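You operate a simulated robot arm through the tools that you are given. There is no shell and no other tool.

The job below is to be done with a simulated robot arm. You get a single attempt, and the scene is never put back.

TASK
Fold the divider in the small jig; put it in the white tray.
Fine: clamp down, then lever down to its stop and back, then clamp fully up.

It is judged by the outcome, as a careful person would: the job done as asked, and still so three seconds after it is handed in. It fails if anything else is knocked over, pushed out of place, dropped, spilled or broken. Flat cloth is picked up by pressing the open fingertips on it (5 to 10 N) and closing them slowly along it; thin cloth reads only 2 to 8 mm in the jaws.

THE ROBOT
A 7-joint arm with a three-finger gripper, fixed in place. Base frame: the origin is on the floor under the middle of its stand, x ahead of it, y to its left, z up; the work surface is at about z = 75. Lengths are in cm, angles in rad, forces in N, time in s.
With the tool pointing down near the work surface it reaches from about 10 to 86 cm from the base axis. Its first joint turns from -2.897 to 2.897 rad. Payload 2.94 kg.
The tool frame sits at the grasp point between the pads (the TCP): z along the fingers, y along the line on which they close. The tips reach 3 cm beyond it. The gripper opens to 13.2 cm; its body begins 10.7 cm behind the TCP.
Orientation is told as [roll, pitch, yaw] about the base's x, y, z axes, in that order, counted from this pose: with the fingers straight down and closing along the base's y, the tool's x points along the base's -x, its y along +y and its z along -z.

THE INTERFACE
- The arm moves only by the tool jog_arm. Its argument "targets" is a list that holds one entry, the list of rows, each a list of 7 numbers: the shift along the base's x, y, z in cm, then the turn, a rotation vector about the base's x, y, z in rad, then the gripper command, from -1 (fully open) to 1 (shut), values between in proportion. In form: [[[x, y, z, wx, wy, wz, hand], ...]]. A call has 1 to 20 rows; each row is the pose to reach, as a shift and turn from the pose commanded when the call began. A row lasts 0.2 s, in which the tool goes at most 5 cm and 0.15 rad; a call with a longer step from one row to the next is refused whole, and so is a gripper value outside its range. Where a pose cannot be reached the arm comes as near as it can. A force on the tool above 40 N (or 10 N above the force at the start of the call, whichever is more), or a blocked arm, ends the call early, and 0.2 s more pass. Each finger travels about 3.74 cm/s and halts on what it meets, pressing with about 42 N; the grip force reading is that of the motor and also rises with nothing between the fingers. The clock runs only during rows and for 0.2 s after the last one: add rows that repeat a pose to give the fingers time. The reply holds the time, the measured pose of the TCP, the force on the tool along the base axes, the opening and the grip force, in the units named above and with some noise, with the torque about the TCP (base axes, N m) and any sound that the robot's microphone picked up.
- Cameras (640 x 400 px; columns grow to the right, rows downward): "scene" is fixed at [21.96, 49.88, 148.79]; the picture's right is [-0.28, -0.96, 0.00], its down [-0.82, 0.24, -0.52] and it looks along [0.50, -0.15, -0.85] (base axes); focal length 363 px, centre (320, 200). "wrist" rides on the gripper at [7.2, 0.3, -14.4] in the tool frame; the picture's right is [-0.04, 1.00, 0.00], its down [-0.88, -0.04, -0.48] and it looks along [-0.47, -0.02, 0.88] (tool axes); focal length 256 px, centre (320, 200). There is no depth. A picture from a camera that has moved, and an enlarged one, comes with that camera's place and axes in the base frame and with its lens.
- capture(camera): a new picture of that camera. No time passes.
- move_column(by): moves the trunk up (or, below 0, down) by that many cm; the arm rides with it, the base frame stays. It gives what a move gives, with no picture.
- enlarge(camera, box): a new picture of the part [left, top, right, bottom] of that camera's present view, enlarged. No time passes.
- finish_job(): hands the job in; it is judged then, once.

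Places have to be worked out from the pictures, the camera data and where the tool is seen. Open the gripper and draw the arm clear of the work before you hand the job in, unless the task says otherwise.

The tools are called after ">>>" by a JSON object that holds its "op" and its "data". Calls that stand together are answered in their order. jog_arm: Moves the arm, as the interface text tells. Its arguments: {"type":"object","properties":{"targets":{"type":"array","items":{"type":"array","items":{"type":"array","items":{"type":"number"}}}}},"required":["targets"]} The other tools are called the same way: move_column (by) moves the trunk up or down; capture (camera) takes a picture; enlarge (camera, box) takes an enlarged picture of a part of a camera's view; finish_job () hands the job in.

At the start:

```text
time: 0.0
ee_pos: [55.68, 34.39, 110.81]
tool_rot: [-0.001, -0.002, 0.001]
force: [-0.3, 0.1, -0.9]
ft_torque: [0.0, -0.04, 0.0]
gripper_width: 13.2
gripper_force: 0.0
trunk travel left (down, up): [-32.5, 21.5]
```

scene: 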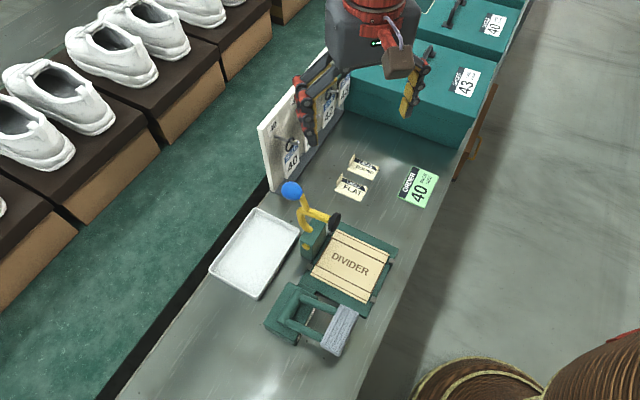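
wrist: 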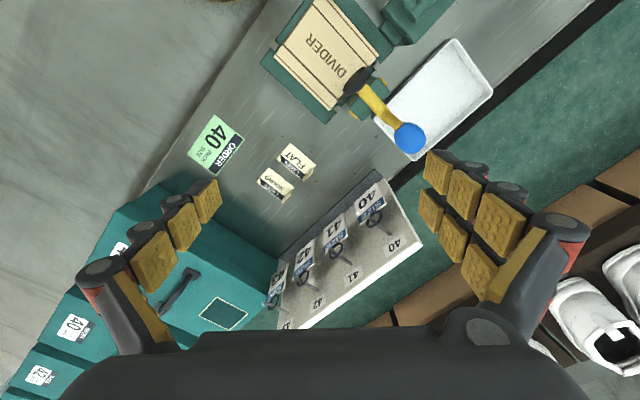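

I start by looking closer at the jig area in the scene camera and the wrist view.

>>> {"op": "enlarge", "data": {"camera": "scene", "box": [200, 170, 420, 370]}}

>>> {"op": "enlarge", "data": {"camera": "wrist", "box": [240, 0, 500, 160]}}

```text
2.00 times, centred on (310, 270) of scene
camera zoom: at [21.96, 49.88, 148.79], right [-0.28, -0.96, 0.0], down [-0.82, 0.24, -0.52], along [0.5, -0.15, -0.85], focal length 727 px, centre (340, 60)
```

zoom: 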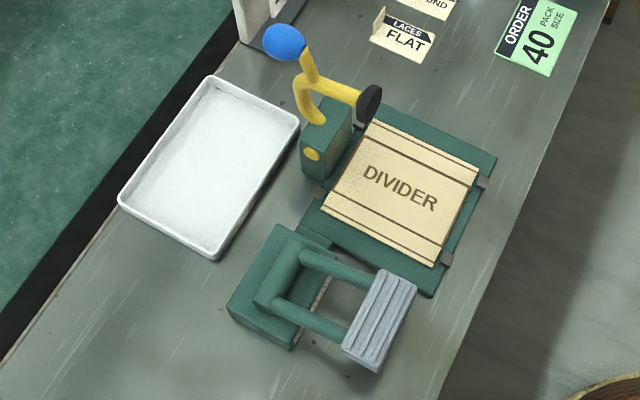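

```text
2.46 times, centred on (370, 80) of wrist
camera zoom: at [48.49, 34.62, 125.23], right [0.04, 1.0, 0.0], down [0.88, -0.04, 0.48], along [0.47, -0.02, -0.88], focal length 630 px, centre (197, 495)
```

zoom: 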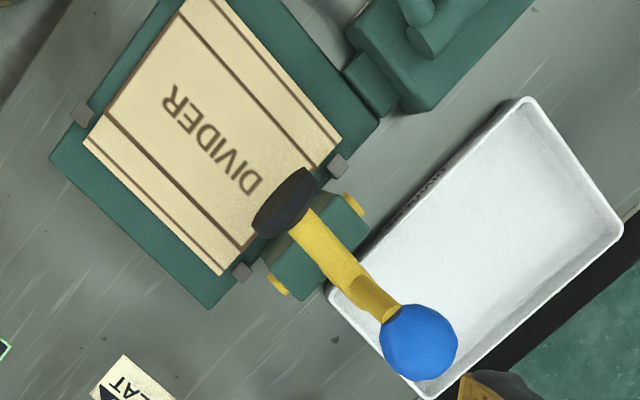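

The divider lies flat on the jig (centre about (47.5, 35.6)); the clamp ball is around (56.6, 44.8, 95) and the pad around (50.4, 38.7, 92), so the clamp is up. I draw the arm back in -x, staying high, to get a wrist view of the lever.

>>> {"op": "jog_arm", "data": {"targets": [[[-3, 0.5, 0.5, 0, 0, 0, -1], [-6, 1, 1, 0, 0, 0, -1], [-9, 1.5, 1.5, 0, 0, 0, -1], [-12, 2, 2, 0, 0, 0, -1], [-15, 2.5, 2.5, 0, 0, 0, -1], [-18, 3, 3, 0, 0, 0, -1], [-21, 3.5, 3.5, 0, 0, 0, -1], [-24, 4, 4, 0, 0, 0, -1], [-24, 4, 4, 0, 0, 0, -1]]]}}

```text
time: 2.0
ee_pos: [31.63, 38.19, 114.67]
tool_rot: [-0.001, 0.0, 0.001]
force: [-0.8, 0.6, 0.2]
ft_torque: [-0.02, -0.02, -0.02]
gripper_width: 13.2
gripper_force: 0.1
trunk travel left (down, up): [-32.5, 21.5]
```

The arm moved as planned; now I take pictures from here.

>>> {"op": "capture", "data": {"camera": "wrist"}}

>>> {"op": "capture", "data": {"camera": "scene"}}

```text
taken
camera wrist: at [24.36, 38.56, 129.01], right [0.04, 1.0, 0.0], down [0.88, -0.04, 0.48], along [0.48, -0.02, -0.88], focal length 256 px, centre (320, 200)
```

wrist: 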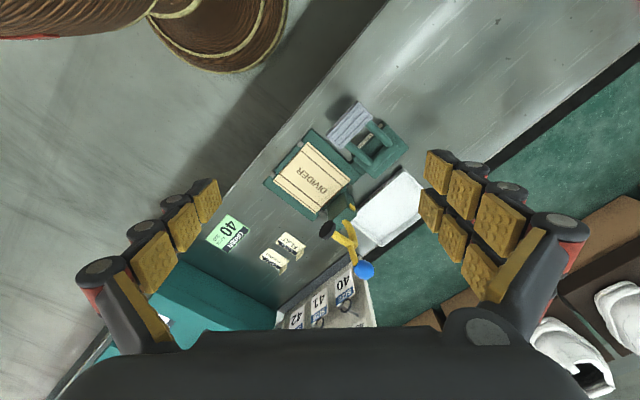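

```text
taken
```

scene: 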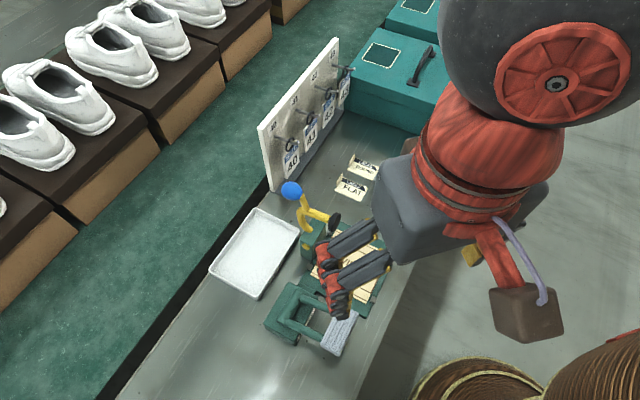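

>>> {"op": "enlarge", "data": {"camera": "wrist", "box": [250, 80, 430, 290]}}

```text
1.90 times, centred on (340, 185) of wrist
camera zoom: at [24.36, 38.56, 129.01], right [0.04, 1.0, 0.0], down [0.88, -0.04, 0.48], along [0.48, -0.02, -0.88], focal length 488 px, centre (282, 229)
```

zoom: 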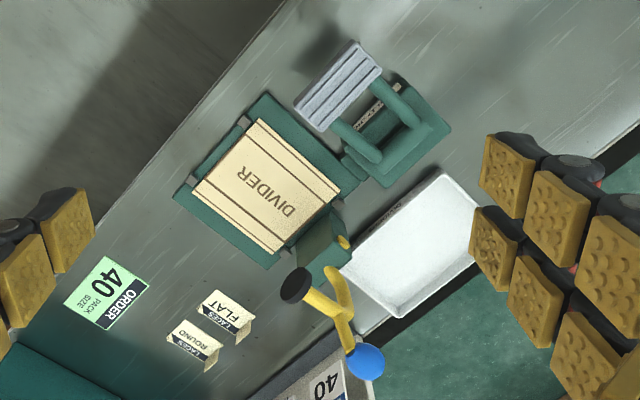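

The lever bar appears to be around (33.4, 43, 88) and its hinge around (40.5, 50, 82), so it slopes up about 30°. I tilt the tool to look at the jig from a lower, closer viewpoint, keeping well away from everything.

>>> {"op": "jog_arm", "data": {"targets": [[[-2.1, 1.1, -1.5, 0, -0.1, 0, -1], [-4.2, 2.2, -3, 0, -0.2, 0, -1], [-6.3, 3.4, -5, 0, -0.3, 0, -1], [-8.4, 4.5, -7, 0, -0.4, 0, -1], [-10.5, 5.6, -9, 0, -0.5, 0, -1], [-12.6, 6.8, -11, 0, -0.6, 0, -1], [-12.6, 6.8, -13, 0, -0.6, 0, -1], [-12.6, 6.8, -13, 0, -0.6, 0, -1]]]}}

>>> {"op": "capture", "data": {"camera": "wrist"}}

```text
time: 4.0
ee_pos: [22.51, 46.23, 105.21]
tool_rot: [0.087, -0.599, -0.117]
force: [-0.4, 1.1, -0.7]
ft_torque: [0.0, 0.02, 0.02]
gripper_width: 13.21
gripper_force: 0.0
trunk travel left (down, up): [-32.5, 21.5]
stopped in row 8: the arm was blocked; the commanded pose is now the measured one
```

```text
taken
camera wrist: at [8.52, 46.91, 112.97], right [0.1, 0.99, 0.1], down [0.45, -0.13, 0.89], along [0.89, -0.05, -0.46], focal length 256 px, centre (320, 200)
```

wrist: 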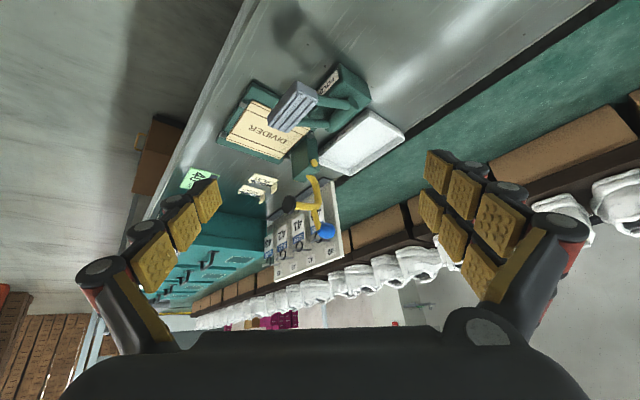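

The arm reached a limit there but the view is useful; I enlarge the jig part.

>>> {"op": "enlarge", "data": {"camera": "wrist", "box": [210, 50, 410, 250]}}

>>> {"op": "enlarge", "data": {"camera": "wrist", "box": [260, 50, 390, 140]}}

```text
2.00 times, centred on (310, 150) of wrist
camera zoom: at [8.52, 46.91, 112.97], right [0.1, 0.99, 0.1], down [0.45, -0.13, 0.89], along [0.89, -0.05, -0.46], focal length 512 px, centre (340, 300)
```

zoom: 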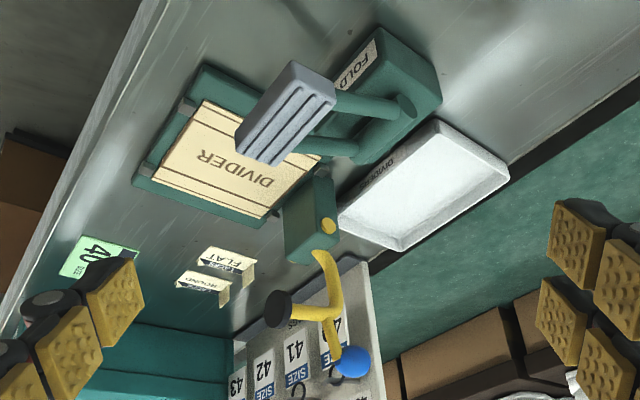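

```text
4.44 times, centred on (325, 95) of wrist
camera zoom: at [8.52, 46.91, 112.97], right [0.1, 0.99, 0.1], down [0.45, -0.13, 0.89], along [0.89, -0.05, -0.46], focal length 1138 px, centre (298, 667)
```

zoom: 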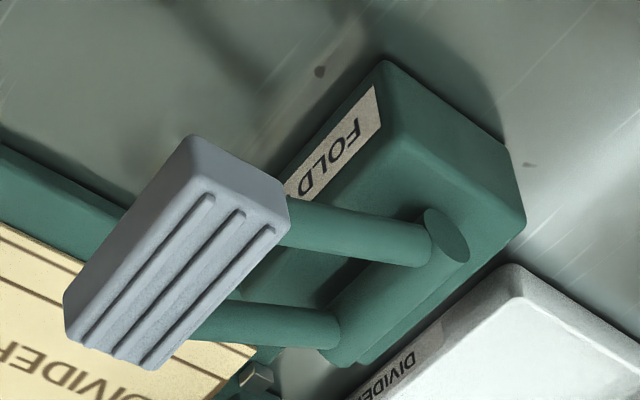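

The lever is a pedal on two arms hinged on the "FOLD" block, and the tray is labelled "DIVIDERS". I set the tool upright again and go back up to a safe height before turning it for the clamp ball.

>>> {"op": "jog_arm", "data": {"targets": [[[1.5, -1.3, 1.6, -0.008, 0.1, 0.0145, -1], [3, -2.6, 3.2, -0.016, 0.2, 0.029, -1], [4.5, -4, 4.8, -0.0246, 0.3, 0.0436, -1], [6, -5.3, 6.4, -0.033, 0.4, 0.058, -1], [7.5, -6.6, 8, -0.041, 0.5, 0.0727, -0.5], [9.1, -8, 9.5, -0.0493, 0.6027, 0.0873, -0.06], [9.1, -8, 9.5, -0.0493, 0.6027, 0.0873, -0.06]]]}}

```text
time: 5.6
ee_pos: [31.5, 38.21, 114.73]
tool_rot: [0.002, 0.001, 0.003]
force: [0.5, -0.3, 0.1]
ft_torque: [-0.01, 0.03, 0.01]
gripper_width: 8.07
gripper_force: 1.4
trunk travel left (down, up): [-32.5, 21.5]
```

Tool is upright at (31.5, 38.2, 114.7). Now I turn it by -45° so that the fingers close along the clamp's swing plane, and move above the blue ball at a safe height.

>>> {"op": "jog_arm", "data": {"targets": [[[3.1, 0.8, 0, 0, 0, -0.1, -0.06], [6.2, 1.6, 0, 0, 0, -0.2, -0.06], [9.3, 2.4, 0, 0, 0, -0.3, -0.06], [12.4, 3.3, -1, 0, 0, -0.4, -0.06], [15.5, 4.1, -2, 0, 0, -0.5, -0.06], [18.6, 4.9, -4, 0, 0, -0.6, -0.06], [21.8, 5.7, -6, 0, 0, -0.7, -0.06], [25.1, 6.6, -7, 0, 0, -0.785, -0.06], [25.1, 6.6, -7, 0, 0, -0.785, -0.06]]]}}

>>> {"op": "capture", "data": {"camera": "wrist"}}

>>> {"op": "capture", "data": {"camera": "scene"}}

```text
time: 7.6
ee_pos: [56.78, 45.08, 107.63]
tool_rot: [0.001, -0.002, -0.785]
force: [0.6, -0.3, 0.2]
ft_torque: [-0.01, -0.01, -0.01]
gripper_width: 7.01
gripper_force: 0.0
trunk travel left (down, up): [-32.5, 21.5]
```

```text
taken
camera wrist: at [51.89, 50.35, 122.03], right [0.74, 0.68, 0.0], down [0.59, -0.65, 0.48], along [0.32, -0.35, -0.88], focal length 256 px, centre (320, 200)
```

wrist: 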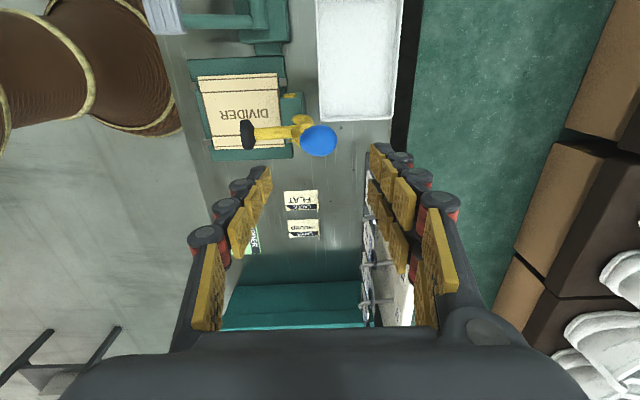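

```text
taken
```

scene: 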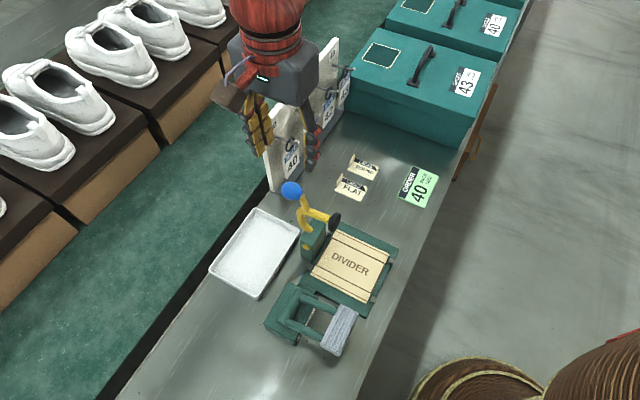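

The wrist view lines up with the jig, and the ball lies right under the TCP. I enlarge to judge where the clamp's arm runs relative to the fingers.

>>> {"op": "enlarge", "data": {"camera": "wrist", "box": [180, 40, 400, 180]}}

>>> {"op": "enlarge", "data": {"camera": "scene", "box": [270, 170, 350, 260]}}

```text
2.86 times, centred on (290, 110) of wrist
camera zoom: at [51.89, 50.35, 122.03], right [0.74, 0.68, 0.0], down [0.59, -0.65, 0.48], along [0.32, -0.35, -0.88], focal length 731 px, centre (406, 457)
```

zoom: 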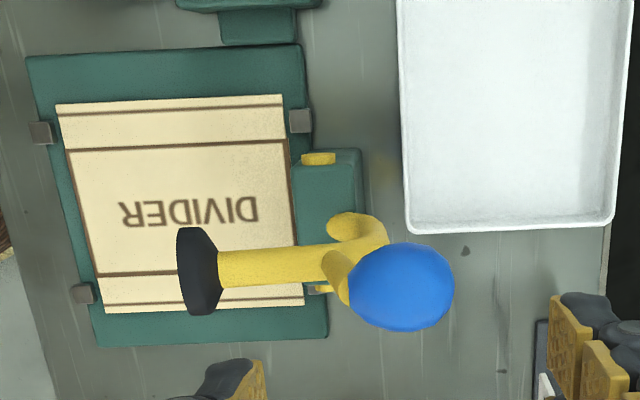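

```text
4.44 times, centred on (310, 215) of scene
camera zoom: at [21.96, 49.88, 148.79], right [-0.28, -0.96, 0.0], down [-0.82, 0.24, -0.52], along [0.5, -0.15, -0.85], focal length 1615 px, centre (364, 133)
```

zoom: 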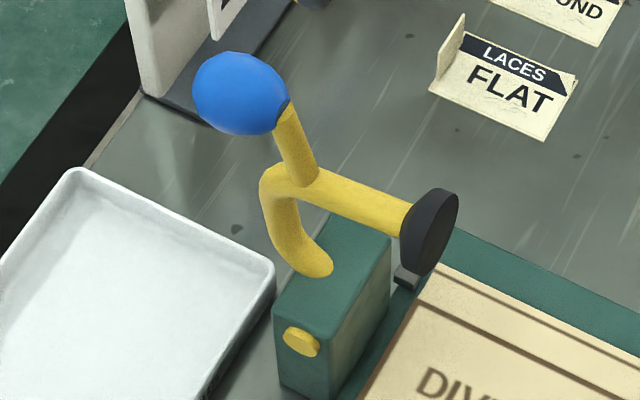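

The clamp is a rigid arm turning about a pin near (53.6, 41.8, 82.3), ball radius of travel about 13.6 cm. Gripping the ball across the swing plane (closing parallel to the pin) will let me drive it both ways, so I turn the hand by +90° above the ball.

>>> {"op": "jog_arm", "data": {"targets": [[[0, 0, 0, 0, 0, 0.14, -0.2], [0, 0, 0, 0, 0, 0.28, -0.2], [0, 0, 0, 0, 0, 0.42, -0.2], [0, 0, 0, 0, 0, 0.56, -0.2], [0, 0, 0, 0, 0, 0.7, -0.2], [0, 0, 0, 0, 0, 0.84, -0.2], [0, 0, 0, 0, 0, 0.98, -0.2], [0, 0, 0, 0, 0, 1.12, -0.2], [0, 0, 0, 0, 0, 1.26, -0.2], [0, 0, 0, 0, 0, 1.4, -0.2], [0, 0, 0, 0, 0, 1.54, -0.2], [0, 0, 0, 0, 0, 1.57, -0.2], [0, 0, 0, 0, 0, 1.57, -0.2]]]}}

>>> {"op": "capture", "data": {"camera": "wrist"}}

```text
time: 10.4
ee_pos: [56.64, 44.92, 107.72]
tool_rot: [0.0, -0.003, 0.788]
force: [-0.1, -0.5, 0.2]
ft_torque: [-0.01, 0.02, -0.04]
gripper_width: 7.9
gripper_force: 0.0
trunk travel left (down, up): [-32.5, 21.5]
```

```text
taken
camera wrist: at [51.29, 39.94, 122.05], right [-0.68, 0.74, 0.0], down [0.65, 0.6, 0.48], along [0.35, 0.32, -0.88], focal length 256 px, centre (320, 200)
```

wrist: 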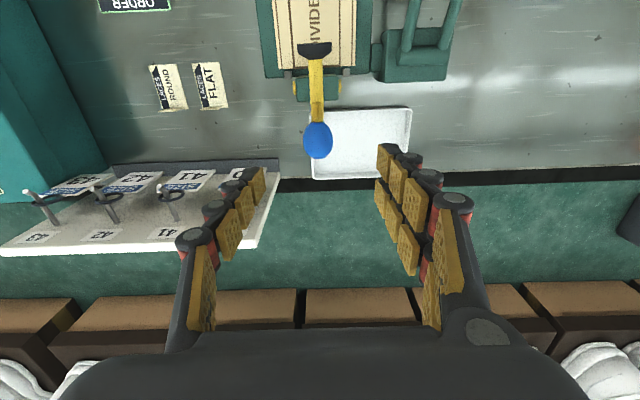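

The ball is centred between the fingers in the swing plane. I descend so that the ball sits between the pads, gripper still open.

>>> {"op": "jog_arm", "data": {"targets": [[[0, -0.05, -3, 0, 0, 0, -0.2], [0.05, -0.1, -6, 0, 0, 0, -0.2], [0.05, -0.1, -8.5, 0, 0, 0, -0.2], [0.05, -0.1, -10.5, 0, 0, 0, -0.2], [0.05, -0.1, -12, 0, 0, 0, -0.2], [0.05, -0.1, -12, 0, 0, 0, -0.2]]]}}

>>> {"op": "capture", "data": {"camera": "wrist"}}

>>> {"op": "enlarge", "data": {"camera": "scene", "box": [210, 90, 400, 270]}}

```text
time: 11.8
ee_pos: [56.83, 44.79, 95.69]
tool_rot: [0.004, -0.002, 0.789]
force: [-0.7, 1.1, 0.1]
ft_torque: [-0.02, 0.01, 0.02]
gripper_width: 7.92
gripper_force: 0.0
trunk travel left (down, up): [-32.5, 21.5]
```

```text
taken
camera wrist: at [51.54, 39.79, 110.04], right [-0.68, 0.74, 0.0], down [0.65, 0.59, 0.48], along [0.35, 0.32, -0.88], focal length 256 px, centre (320, 200)
```

wrist: 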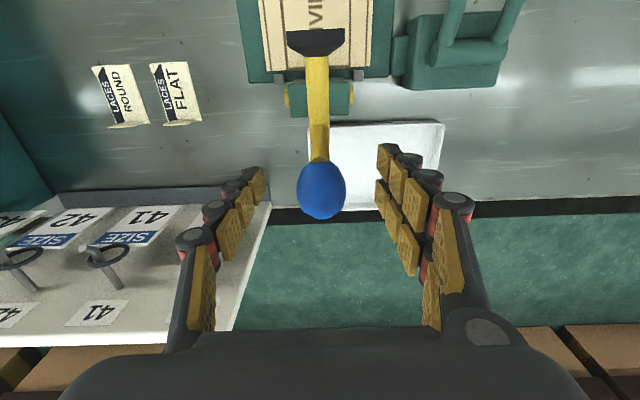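

```text
2.22 times, centred on (305, 180) of scene
camera zoom: at [21.96, 49.88, 148.79], right [-0.28, -0.96, 0.0], down [-0.82, 0.24, -0.52], along [0.5, -0.15, -0.85], focal length 808 px, centre (353, 244)
```

zoom: 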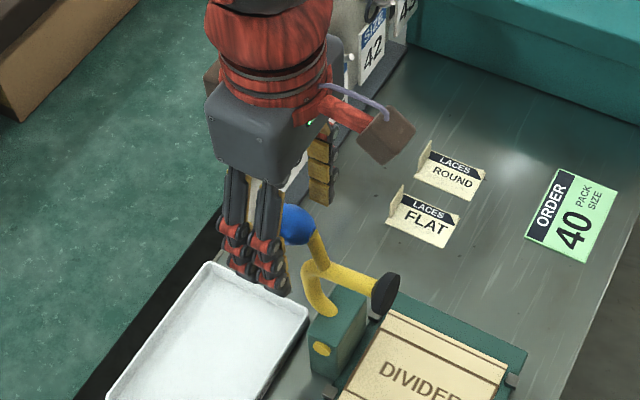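

The ball is exactly at the TCP in the wrist view. I close the fingers gently on it.

>>> {"op": "jog_arm", "data": {"targets": [[[0, 0, 0, 0, 0, 0, 0.1], [0, 0, 0, 0, 0, 0, 0.3], [0, 0, 0, 0, 0, 0, 0.5], [0, 0, 0, 0, 0, 0, 0.6], [0, 0, 0, 0, 0, 0, 0.6], [0, 0, 0, 0, 0, 0, 0.6]]]}}

>>> {"op": "capture", "data": {"camera": "wrist"}}

```text
time: 13.2
ee_pos: [56.79, 44.71, 95.71]
tool_rot: [0.001, 0.0, 0.787]
force: [-3.1, 3.0, -0.8]
ft_torque: [0.03, -0.04, 0.11]
gripper_width: 3.05
gripper_force: 34.0
trunk travel left (down, up): [-32.5, 21.5]
```

```text
taken
camera wrist: at [51.48, 39.83, 110.04], right [-0.68, 0.74, 0.0], down [0.65, 0.6, 0.48], along [0.35, 0.32, -0.88], focal length 256 px, centre (320, 200)
```

wrist: 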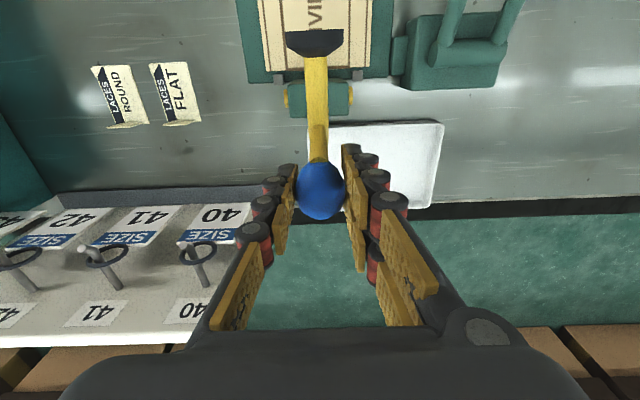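

Ball is gripped (width 3.05, low side force). I swing it the first 20° of the arc toward the divider and watch the forces.

>>> {"op": "jog_arm", "data": {"targets": [[[-0.41, -0.41, 0.18, 0, 0, 0, 0.6], [-0.82, -0.82, 0.33, 0, 0, 0, 0.6], [-1.23, -1.23, 0.45, 0, 0, 0, 0.6], [-1.65, -1.65, 0.55, 0, 0, 0, 0.6], [-2.07, -2.07, 0.63, 0, 0, 0, 0.6], [-2.49, -2.49, 0.67, 0, 0, 0, 0.6], [-2.91, -2.91, 0.69, 0, 0, 0, 0.6], [-3.33, -3.33, 0.69, 0, 0, 0, 0.6], [-3.33, -3.33, 0.69, 0, 0, 0, 0.6]]]}}

>>> {"op": "capture", "data": {"camera": "wrist"}}

```text
time: 15.2
ee_pos: [53.45, 41.45, 96.39]
tool_rot: [0.001, -0.001, 0.787]
force: [9.4, 1.2, 0.3]
ft_torque: [0.66, -0.87, 0.05]
gripper_width: 3.04
gripper_force: 45.5
trunk travel left (down, up): [-32.5, 21.5]
```

```text
taken
camera wrist: at [48.15, 36.5, 110.77], right [-0.68, 0.74, 0.0], down [0.65, 0.59, 0.48], along [0.35, 0.32, -0.88], focal length 256 px, centre (320, 200)
```

wrist: 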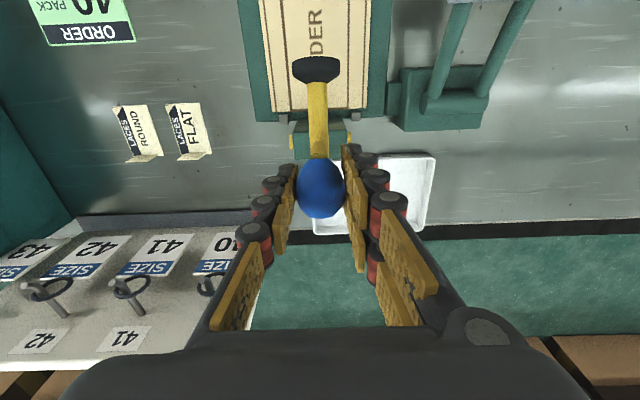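

It swings freely with about 8 N resistance, the estimated arc is good. I continue for another 30° along the arc with a slightly lighter grip.

>>> {"op": "jog_arm", "data": {"targets": [[[-0.42, -0.42, -0.03, 0, 0, 0, 0.57], [-0.84, -0.84, -0.09, 0, 0, 0, 0.57], [-1.26, -1.26, -0.17, 0, 0, 0, 0.57], [-1.68, -1.68, -0.28, 0, 0, 0, 0.57], [-2.09, -2.09, -0.41, 0, 0, 0, 0.57], [-2.5, -2.5, -0.57, 0, 0, 0, 0.57], [-2.9, -2.9, -0.76, 0, 0, 0, 0.57], [-3.29, -3.29, -0.97, 0, 0, 0, 0.57], [-3.68, -3.68, -1.2, 0, 0, 0, 0.57], [-4.06, -4.06, -1.45, 0, 0, 0, 0.57], [-4.44, -4.44, -1.74, 0, 0, 0, 0.57], [-4.8, -4.8, -2.04, 0, 0, 0, 0.57]]]}}

>>> {"op": "capture", "data": {"camera": "wrist"}}

>>> {"op": "enlarge", "data": {"camera": "scene", "box": [230, 110, 440, 310]}}

```text
time: 17.8
ee_pos: [48.7, 36.58, 94.43]
tool_rot: [0.002, -0.002, 0.787]
force: [11.7, 4.1, 1.8]
ft_torque: [0.96, -0.98, 0.0]
gripper_width: 3.05
gripper_force: 44.8
trunk travel left (down, up): [-32.5, 21.5]
```

```text
taken
camera wrist: at [43.37, 31.72, 108.7], right [-0.68, 0.74, 0.0], down [0.65, 0.59, 0.48], along [0.35, 0.32, -0.88], focal length 256 px, centre (320, 200)
```

wrist: 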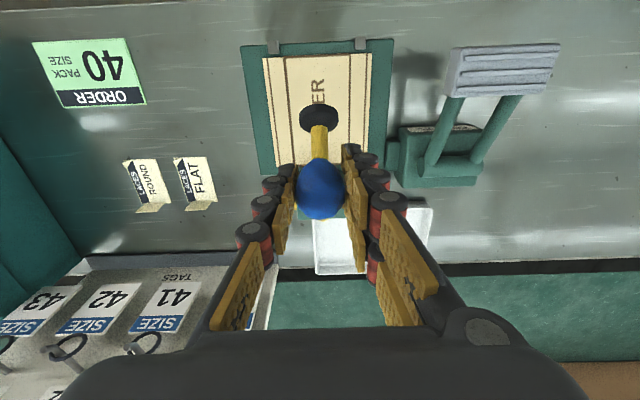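

```text
2.00 times, centred on (335, 210) of scene
camera zoom: at [21.96, 49.88, 148.79], right [-0.28, -0.96, 0.0], down [-0.82, 0.24, -0.52], along [0.5, -0.15, -0.85], focal length 727 px, centre (290, 180)
```

zoom: 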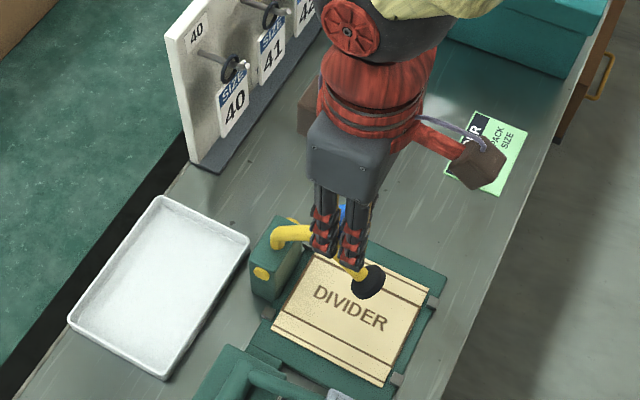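

The pad is descending toward the divider; forces steady at about 12 N. I continue a further 20° along the arc.

>>> {"op": "jog_arm", "data": {"targets": [[[-0.35, -0.35, -0.33, 0, 0, 0, 0.57], [-0.7, -0.7, -0.67, 0, 0, 0, 0.57], [-1.03, -1.03, -1.04, 0, 0, 0, 0.57], [-1.35, -1.35, -1.43, 0, 0, 0, 0.57], [-1.66, -1.66, -1.83, 0, 0, 0, 0.57], [-1.96, -1.96, -2.26, 0, 0, 0, 0.57], [-2.24, -2.24, -2.7, 0, 0, 0, 0.57], [-2.51, -2.51, -3.17, 0, 0, 0, 0.57]]]}}

>>> {"op": "capture", "data": {"camera": "wrist"}}

>>> {"op": "enlarge", "data": {"camera": "scene", "box": [260, 170, 440, 320]}}

```text
time: 19.6
ee_pos: [46.28, 34.3, 91.02]
tool_rot: [0.001, -0.003, 0.788]
force: [19.2, 4.5, -4.9]
ft_torque: [0.61, -0.73, -0.06]
gripper_width: 3.08
gripper_force: 44.4
trunk travel left (down, up): [-32.5, 21.5]
```

```text
taken
camera wrist: at [40.87, 29.27, 105.5], right [-0.68, 0.74, 0.0], down [0.65, 0.59, 0.48], along [0.35, 0.32, -0.88], focal length 256 px, centre (320, 200)
```

wrist: 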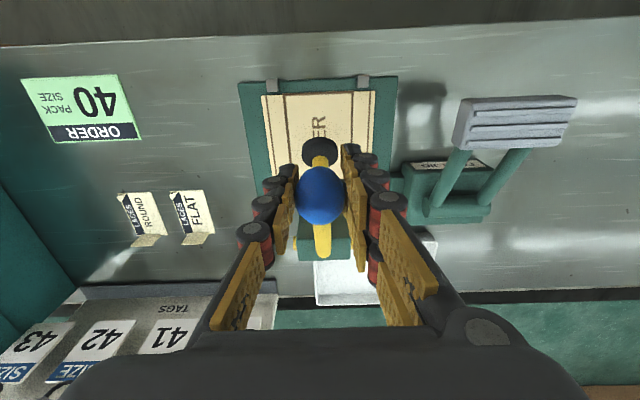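

```text
2.67 times, centred on (350, 245) of scene
camera zoom: at [21.96, 49.88, 148.79], right [-0.28, -0.96, 0.0], down [-0.82, 0.24, -0.52], along [0.5, -0.15, -0.85], focal length 969 px, centre (240, 80)
```

zoom: 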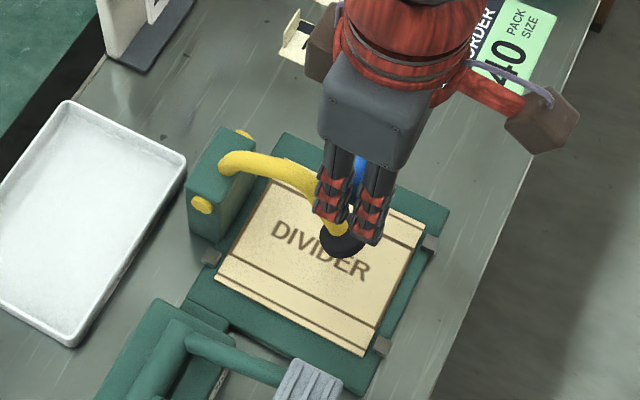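

The arc runs slightly large in radius now (about 16 N radial pull), and the pad is near the divider. I continue in small steps with a slightly smaller radius, steeper downward.

>>> {"op": "jog_arm", "data": {"targets": [[[-0.18, -0.18, -0.55, 0, 0, 0, 0.57], [-0.35, -0.35, -1.1, 0, 0, 0, 0.57], [-0.57, -0.57, -1.63, 0, 0, 0, 0.57], [-0.76, -0.76, -2.15, 0, 0, 0, 0.57]]]}}

>>> {"op": "capture", "data": {"camera": "wrist"}}

>>> {"op": "enlarge", "data": {"camera": "scene", "box": [260, 170, 440, 320]}}

```text
time: 20.6
ee_pos: [45.28, 33.3, 89.12]
tool_rot: [0.002, -0.002, 0.786]
force: [6.7, -4.2, 8.0]
ft_torque: [0.8, -0.88, 0.08]
gripper_width: 3.12
gripper_force: 44.4
trunk travel left (down, up): [-32.5, 21.5]
```

```text
taken
camera wrist: at [39.97, 28.33, 103.4], right [-0.68, 0.74, 0.0], down [0.65, 0.59, 0.48], along [0.35, 0.32, -0.88], focal length 256 px, centre (320, 200)
```

wrist: 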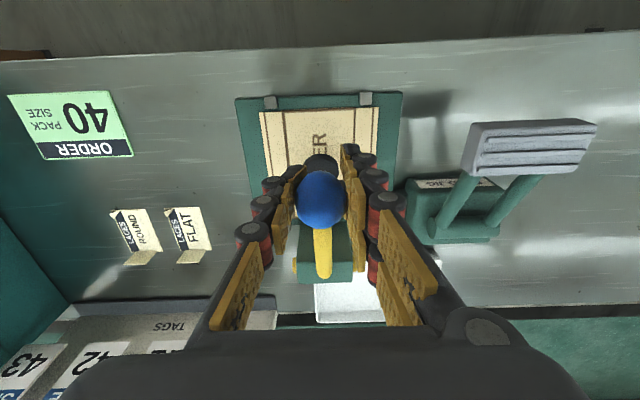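

```text
2.67 times, centred on (350, 245) of scene
camera zoom: at [21.96, 49.88, 148.79], right [-0.28, -0.96, 0.0], down [-0.82, 0.24, -0.52], along [0.5, -0.15, -0.85], focal length 969 px, centre (240, 80)
```

zoom: 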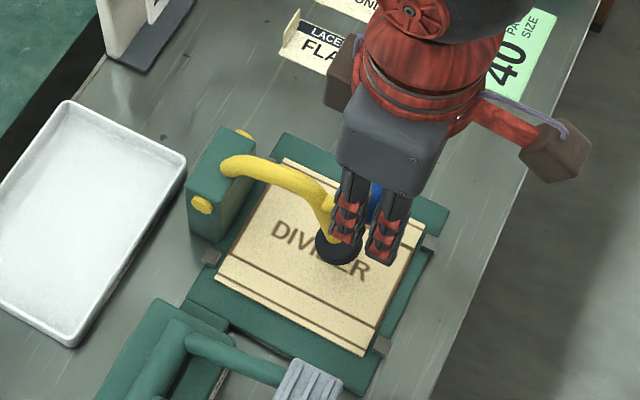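

Pad is about 2 cm above the plate still moving; forces small. I continue in small steps until it stops.

>>> {"op": "jog_arm", "data": {"targets": [[[-0.2, -0.2, -0.5, 0, 0, 0, 0.57], [-0.36, -0.36, -1.0, 0, 0, 0, 0.57], [-0.5, -0.5, -1.5, 0, 0, 0, 0.57], [-0.5, -0.5, -1.5, 0, 0, 0, 0.57]]]}}

>>> {"op": "enlarge", "data": {"camera": "scene", "box": [260, 170, 440, 320]}}

```text
time: 21.6
ee_pos: [44.71, 32.69, 87.52]
tool_rot: [0.001, 0.0, 0.788]
force: [6.7, -9.1, 7.8]
ft_torque: [0.64, -0.61, -0.04]
gripper_width: 3.04
gripper_force: 44.7
trunk travel left (down, up): [-32.5, 21.5]
```

```text
2.67 times, centred on (350, 245) of scene
camera zoom: at [21.96, 49.88, 148.79], right [-0.28, -0.96, 0.0], down [-0.82, 0.24, -0.52], along [0.5, -0.15, -0.85], focal length 969 px, centre (240, 80)
```

zoom: 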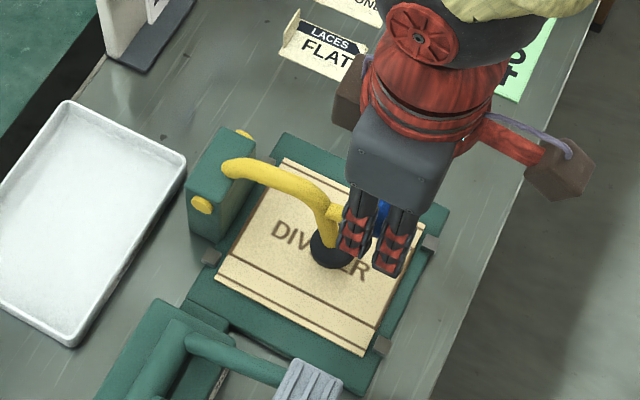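

Still rotating with only 8 N vertical; the pad is nearly at the divider. I go on, with a slight sideways relief.

>>> {"op": "jog_arm", "data": {"targets": [[[-0.05, -0.25, -0.5, 0, 0, 0, 0.57], [-0.15, -0.38, -1.0, 0, 0, 0, 0.57], [-0.25, -0.48, -1.5, 0, 0, 0, 0.57], [-0.25, -0.48, -1.5, 0, 0, 0, 0.57]]]}}

>>> {"op": "enlarge", "data": {"camera": "scene", "box": [260, 170, 440, 320]}}

>>> {"op": "capture", "data": {"camera": "wrist"}}

```text
time: 22.6
ee_pos: [44.46, 32.39, 85.93]
tool_rot: [0.0, -0.002, 0.789]
force: [-3.0, 4.2, 6.6]
ft_torque: [0.79, -0.67, 0.05]
gripper_width: 3.04
gripper_force: 45.2
trunk travel left (down, up): [-32.5, 21.5]
```

```text
2.67 times, centred on (350, 245) of scene
camera zoom: at [21.96, 49.88, 148.79], right [-0.28, -0.96, 0.0], down [-0.82, 0.24, -0.52], along [0.5, -0.15, -0.85], focal length 969 px, centre (240, 80)
```

zoom: 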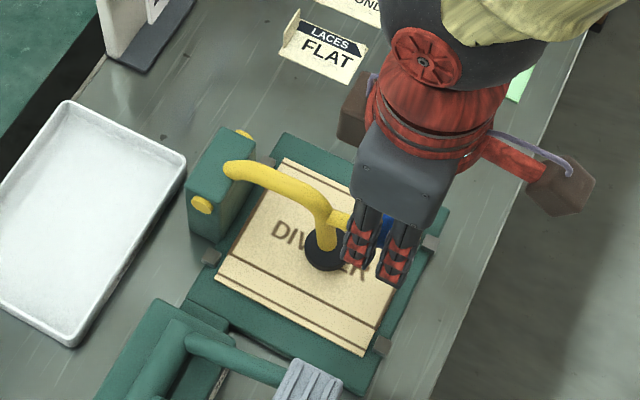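

```text
taken
camera wrist: at [39.15, 27.51, 100.35], right [-0.68, 0.74, 0.0], down [0.65, 0.6, 0.48], along [0.35, 0.32, -0.88], focal length 256 px, centre (320, 200)
```

wrist: 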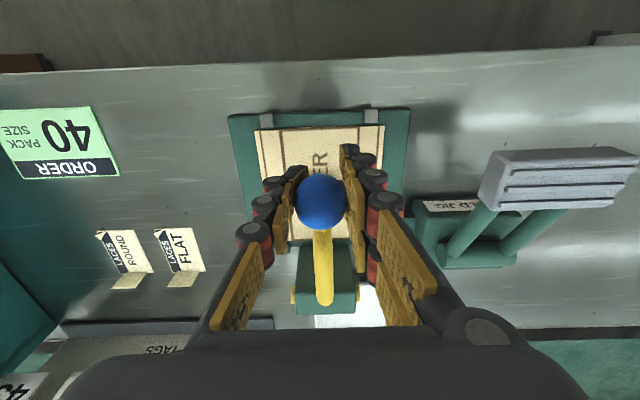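

Still turning, no stop yet (ball at z≈86). I continue downward.

>>> {"op": "jog_arm", "data": {"targets": [[[-0.1, -0.1, -0.5, 0, 0, 0, 0.57], [-0.18, -0.18, -1.0, 0, 0, 0, 0.57], [-0.24, -0.24, -1.5, 0, 0, 0, 0.57], [-0.24, -0.24, -1.5, 0, 0, 0, 0.57]]]}}

>>> {"op": "enlarge", "data": {"camera": "scene", "box": [260, 170, 440, 320]}}

```text
time: 23.6
ee_pos: [44.25, 32.35, 84.72]
tool_rot: [0.0, -0.004, 0.787]
force: [-6.2, 11.0, 18.2]
ft_torque: [0.26, -0.14, 0.07]
gripper_width: 3.05
gripper_force: 44.6
trunk travel left (down, up): [-32.5, 21.5]
```

```text
2.67 times, centred on (350, 245) of scene
camera zoom: at [21.96, 49.88, 148.79], right [-0.28, -0.96, 0.0], down [-0.82, 0.24, -0.52], along [0.5, -0.15, -0.85], focal length 969 px, centre (240, 80)
```

zoom: 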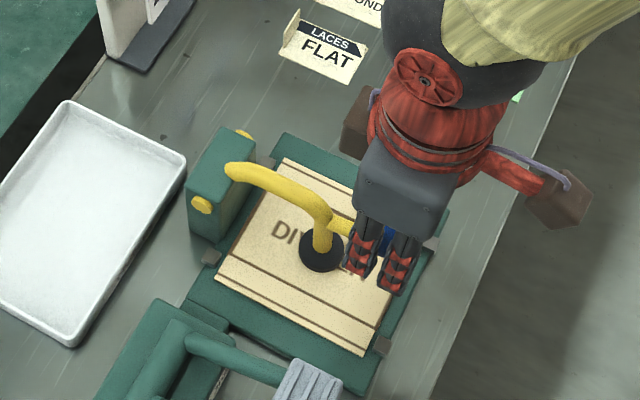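

Vertical resistance has risen to 18 N and the pad looks flat on the divider. I press a bit further to confirm the stop.

>>> {"op": "jog_arm", "data": {"targets": [[[-0.08, 0.08, -0.3, 0, 0, 0, 0.57], [-0.12, 0.08, -0.6, 0, 0, 0, 0.57], [-0.15, 0.05, -0.9, 0, 0, 0, 0.57], [-0.15, 0.05, -1.1, 0, 0, 0, 0.57]]]}}

>>> {"op": "enlarge", "data": {"camera": "scene", "box": [260, 170, 440, 320]}}

```text
time: 24.6
ee_pos: [44.25, 32.09, 83.5]
tool_rot: [0.0, -0.002, 0.785]
force: [4.5, 4.5, 30.1]
ft_torque: [-0.01, -0.08, -0.04]
gripper_width: 3.02
gripper_force: 45.1
trunk travel left (down, up): [-32.5, 21.5]
```

```text
2.67 times, centred on (350, 245) of scene
camera zoom: at [21.96, 49.88, 148.79], right [-0.28, -0.96, 0.0], down [-0.82, 0.24, -0.52], along [0.5, -0.15, -0.85], focal length 969 px, centre (240, 80)
```

zoom: 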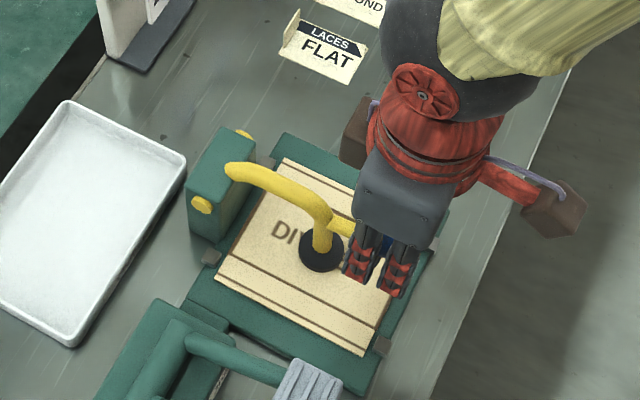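

The pad no longer moves while the vertical force has reached 30 N, so the clamp is at its down stop. I open the fingers and rise straight up.

>>> {"op": "jog_arm", "data": {"targets": [[[0, 0, 0.2, 0, 0, 0, 0.3], [0, 0, 0.4, 0, 0, 0, 0.1], [0, 0, 0.4, 0, 0, 0, -0.1], [0, 0, 0.4, 0, 0, 0, -0.1], [0, 0, 0.4, 0, 0, 0, -0.1]]]}}

>>> {"op": "capture", "data": {"camera": "wrist"}}

```text
time: 25.8
ee_pos: [44.25, 32.23, 83.73]
tool_rot: [0.002, -0.001, 0.787]
force: [-0.6, 1.1, 0.0]
ft_torque: [0.02, 0.0, 0.01]
gripper_width: 7.29
gripper_force: 0.0
trunk travel left (down, up): [-32.5, 21.5]
```

```text
taken
camera wrist: at [38.85, 27.22, 98.11], right [-0.68, 0.74, 0.0], down [0.65, 0.59, 0.48], along [0.35, 0.32, -0.88], focal length 256 px, centre (320, 200)
```

wrist: 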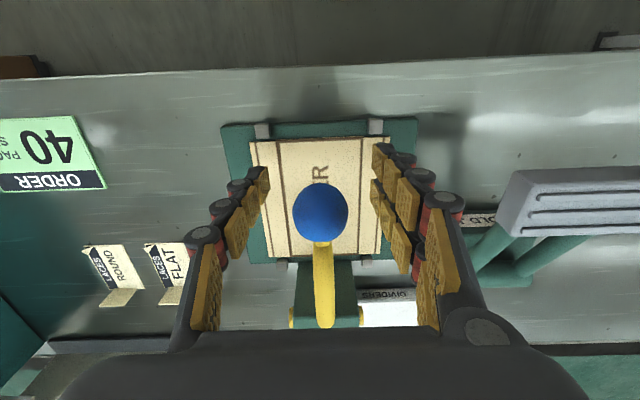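

Ball is released and stays put. I rise straight up, clear of the clamp.

>>> {"op": "jog_arm", "data": {"targets": [[[0, 0, 3, 0, 0, 0, -0.1], [0, 0, 6, 0, 0, 0, -0.1], [0, 0, 9, 0, 0, 0, -0.1], [0, 0, 12, 0, 0, 0, -0.1], [0, 0, 15, 0, 0, 0, -0.1], [0, 0, 18, 0, 0, 0, -0.1], [0, 0, 21, 0, 0, 0, -0.1], [0, 0, 21, 0, 0, 0, -0.1]]]}}

>>> {"op": "capture", "data": {"camera": "wrist"}}

>>> {"op": "enlarge", "data": {"camera": "scene", "box": [240, 170, 440, 370]}}

```text
time: 27.6
ee_pos: [44.06, 32.36, 105.15]
tool_rot: [0.003, -0.002, 0.785]
force: [0.6, -0.3, 0.7]
ft_torque: [-0.02, -0.01, -0.03]
gripper_width: 7.24
gripper_force: 0.1
trunk travel left (down, up): [-32.5, 21.5]
```

```text
taken
camera wrist: at [38.76, 27.39, 119.31], right [-0.68, 0.74, 0.0], down [0.65, 0.59, 0.48], along [0.35, 0.32, -0.88], focal length 256 px, centre (320, 200)
```

wrist: 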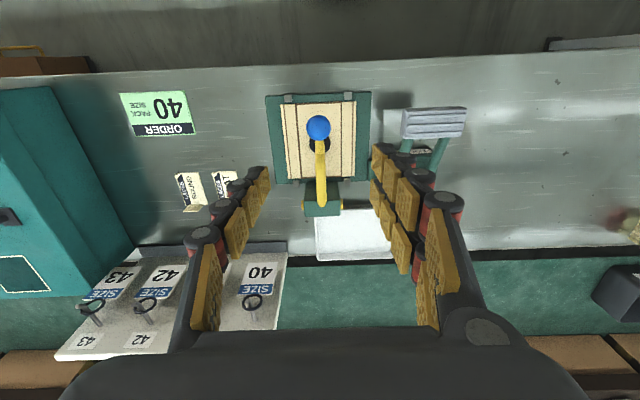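

```text
2.00 times, centred on (340, 270) of scene
camera zoom: at [21.96, 49.88, 148.79], right [-0.28, -0.96, 0.0], down [-0.82, 0.24, -0.52], along [0.5, -0.15, -0.85], focal length 727 px, centre (280, 60)
```

zoom: 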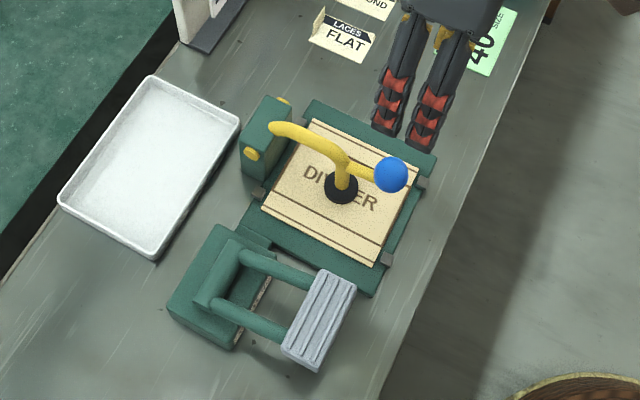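

The clamp stays down on the divider by itself. Now I locate the pedal more precisely.

>>> {"op": "enlarge", "data": {"camera": "wrist", "box": [370, 80, 490, 180]}}

>>> {"op": "enlarge", "data": {"camera": "scene", "box": [260, 270, 370, 370]}}

```text
4.00 times, centred on (430, 130) of wrist
camera zoom: at [38.76, 27.39, 119.31], right [-0.68, 0.74, 0.0], down [0.65, 0.59, 0.48], along [0.35, 0.32, -0.88], focal length 1024 px, centre (-120, 480)
```

zoom: 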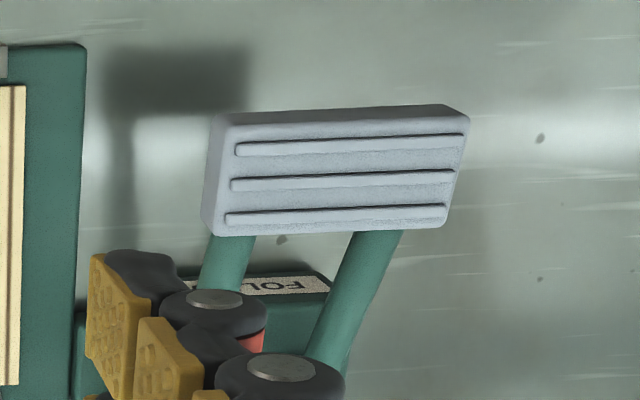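

```text
4.00 times, centred on (315, 320) of scene
camera zoom: at [21.96, 49.88, 148.79], right [-0.28, -0.96, 0.0], down [-0.82, 0.24, -0.52], along [0.5, -0.15, -0.85], focal length 1453 px, centre (340, -280)
```

zoom: 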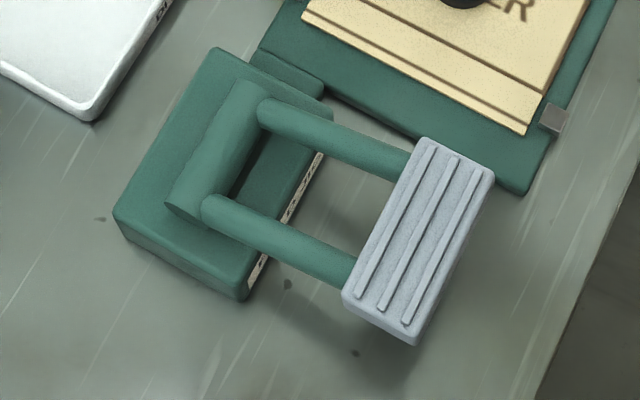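

The pedal's top centre comes out at about (33.85, 42.85, 86.5), hinged near (40.8, 50.2, 82). I turn the hand back by -90° (so the fingertips spread along the pedal's length), close the fingers and go above the pedal.

>>> {"op": "jog_arm", "data": {"targets": [[[-0.8, 0.9, 0, 0, 0, -0.13, 0.2], [-1.7, 1.75, 0, 0, 0, -0.26, 0.4], [-2.5, 2.6, 0, 0, 0, -0.39, 0.6], [-3.4, 3.5, 0, 0, 0, -0.52, 0.8], [-4.2, 4.4, 0, 0, 0, -0.65, 1], [-5.1, 5.25, 0, 0, 0, -0.78, 1], [-5.9, 6.1, -0.5, 0, 0, -0.91, 1], [-6.8, 7, -1, 0, 0, -1.04, 1], [-7.6, 7.9, -2, 0, 0, -1.17, 1], [-8.5, 8.75, -3, 0, 0, -1.3, 1], [-9.3, 9.6, -4, 0, 0, -1.43, 1], [-10.2, 10.5, -5, 0, 0, -1.57, 1], [-10.2, 10.5, -5, 0, 0, -1.57, 1]]]}}

>>> {"op": "capture", "data": {"camera": "wrist"}}

>>> {"op": "enlarge", "data": {"camera": "scene", "box": [220, 170, 420, 370]}}

```text
time: 30.4
ee_pos: [33.92, 42.87, 99.86]
tool_rot: [-0.002, -0.002, -0.783]
force: [-0.2, 0.4, 0.8]
ft_torque: [0.01, -0.02, -0.01]
gripper_width: 0.0
gripper_force: 28.7
trunk travel left (down, up): [-32.5, 21.5]
```

```text
taken
camera wrist: at [28.98, 48.1, 114.17], right [0.74, 0.68, 0.0], down [0.59, -0.65, 0.48], along [0.32, -0.35, -0.88], focal length 256 px, centre (320, 200)
```

wrist: 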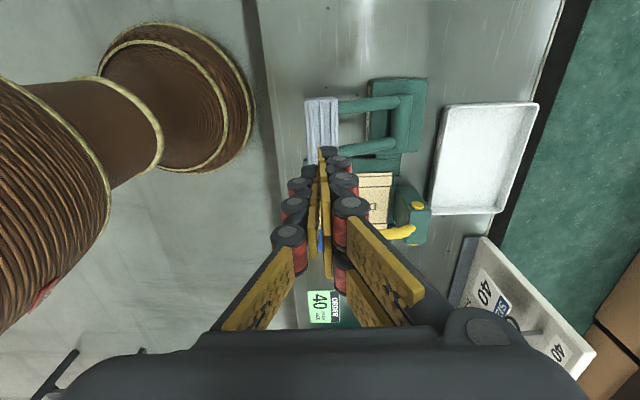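

```text
2.00 times, centred on (320, 270) of scene
camera zoom: at [21.96, 49.88, 148.79], right [-0.28, -0.96, 0.0], down [-0.82, 0.24, -0.52], along [0.5, -0.15, -0.85], focal length 727 px, centre (320, 60)
```

zoom: 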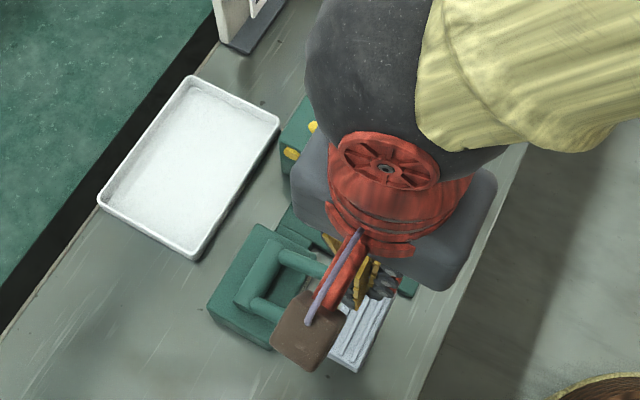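

The tool is over the pedal. I descend until the tips are just above it, then press down following its arc until the force rises at the stop.

>>> {"op": "jog_arm", "data": {"targets": [[[0, 0, -3, 0, 0, 0, 1], [0, 0, -6, 0, 0, 0, 1], [0, 0, -8, 0, 0, 0, 1], [0, 0, -9, 0, 0, 0, 1], [0, 0, -9.6, 0, 0, 0, 1], [0, 0, -9.6, 0, 0, 0, 1]]]}}

>>> {"op": "capture", "data": {"camera": "wrist"}}

>>> {"op": "enlarge", "data": {"camera": "scene", "box": [220, 230, 400, 370]}}

```text
time: 31.8
ee_pos: [33.82, 42.84, 90.23]
tool_rot: [0.0, -0.001, -0.783]
force: [-0.5, 0.5, 0.8]
ft_torque: [-0.01, 0.03, 0.02]
gripper_width: 0.0
gripper_force: 28.7
trunk travel left (down, up): [-32.5, 21.5]
```

```text
taken
camera wrist: at [28.93, 48.07, 104.52], right [0.74, 0.68, 0.0], down [0.6, -0.65, 0.48], along [0.32, -0.35, -0.88], focal length 256 px, centre (320, 200)
```

wrist: 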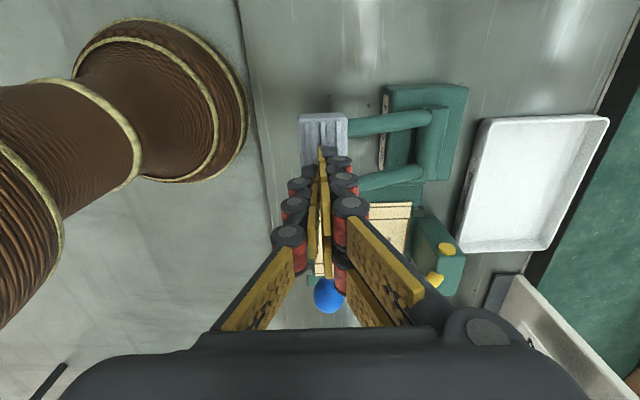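

```text
2.86 times, centred on (310, 300) of scene
camera zoom: at [21.96, 49.88, 148.79], right [-0.28, -0.96, 0.0], down [-0.82, 0.24, -0.52], along [0.5, -0.15, -0.85], focal length 1038 px, centre (349, -86)
```

zoom: 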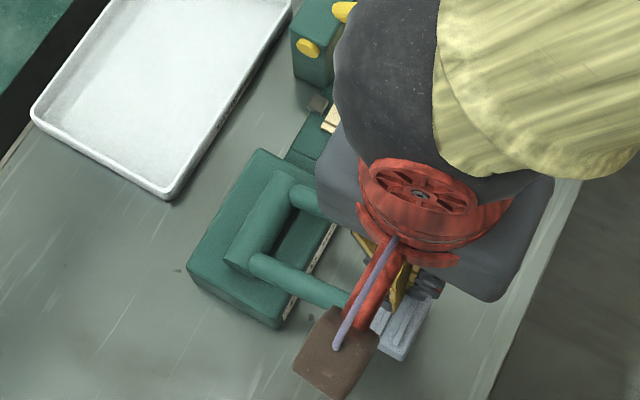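

Tips hover just above the pedal. I press down 5 cm along its arc, slowly.

>>> {"op": "jog_arm", "data": {"targets": [[[0, 0, -0.5, 0, 0, 0, 1], [-0.1, -0.1, -1, 0, 0, 0, 1], [-0.2, -0.2, -1.5, 0, 0, 0, 1], [-0.28, -0.28, -2, 0, 0, 0, 1], [-0.37, -0.37, -2.5, 0, 0, 0, 1], [-0.45, -0.45, -3, 0, 0, 0, 1], [-0.52, -0.52, -3.5, 0, 0, 0, 1], [-0.57, -0.57, -4, 0, 0, 0, 1], [-0.62, -0.62, -4.5, 0, 0, 0, 1], [-0.66, -0.66, -5, 0, 0, 0, 1]]]}}

>>> {"op": "capture", "data": {"camera": "wrist"}}

>>> {"op": "enlarge", "data": {"camera": "scene", "box": [220, 230, 400, 370]}}

```text
time: 34.0
ee_pos: [33.14, 42.07, 85.27]
tool_rot: [0.0, -0.002, -0.781]
force: [-3.0, -1.7, 3.0]
ft_torque: [-0.05, 0.05, 0.0]
gripper_width: 0.0
gripper_force: 28.4
trunk travel left (down, up): [-32.5, 21.5]
```

```text
taken
camera wrist: at [28.32, 47.32, 99.58], right [0.74, 0.68, 0.0], down [0.6, -0.65, 0.48], along [0.32, -0.35, -0.88], focal length 256 px, centre (320, 200)
```

wrist: 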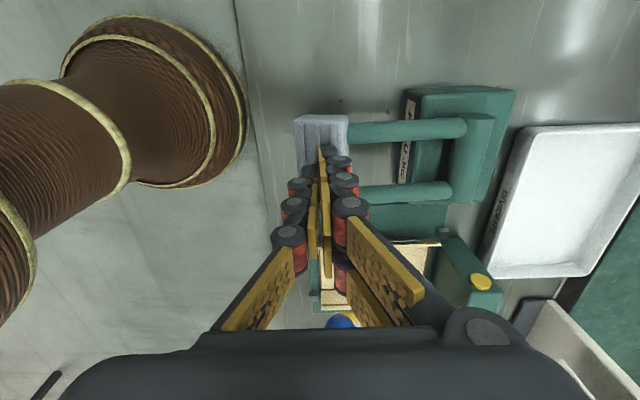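

```text
2.86 times, centred on (310, 300) of scene
camera zoom: at [21.96, 49.88, 148.79], right [-0.28, -0.96, 0.0], down [-0.82, 0.24, -0.52], along [0.5, -0.15, -0.85], focal length 1038 px, centre (349, -86)
```

zoom: 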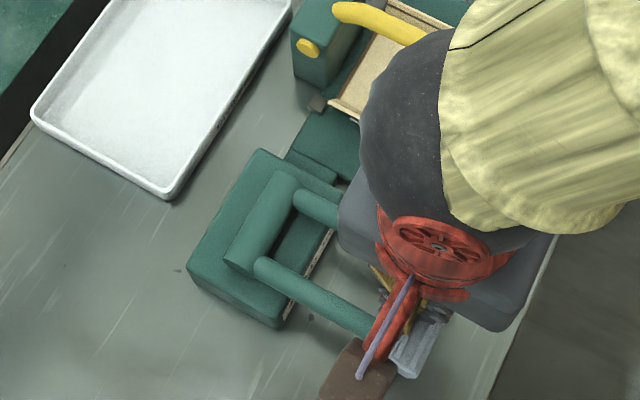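

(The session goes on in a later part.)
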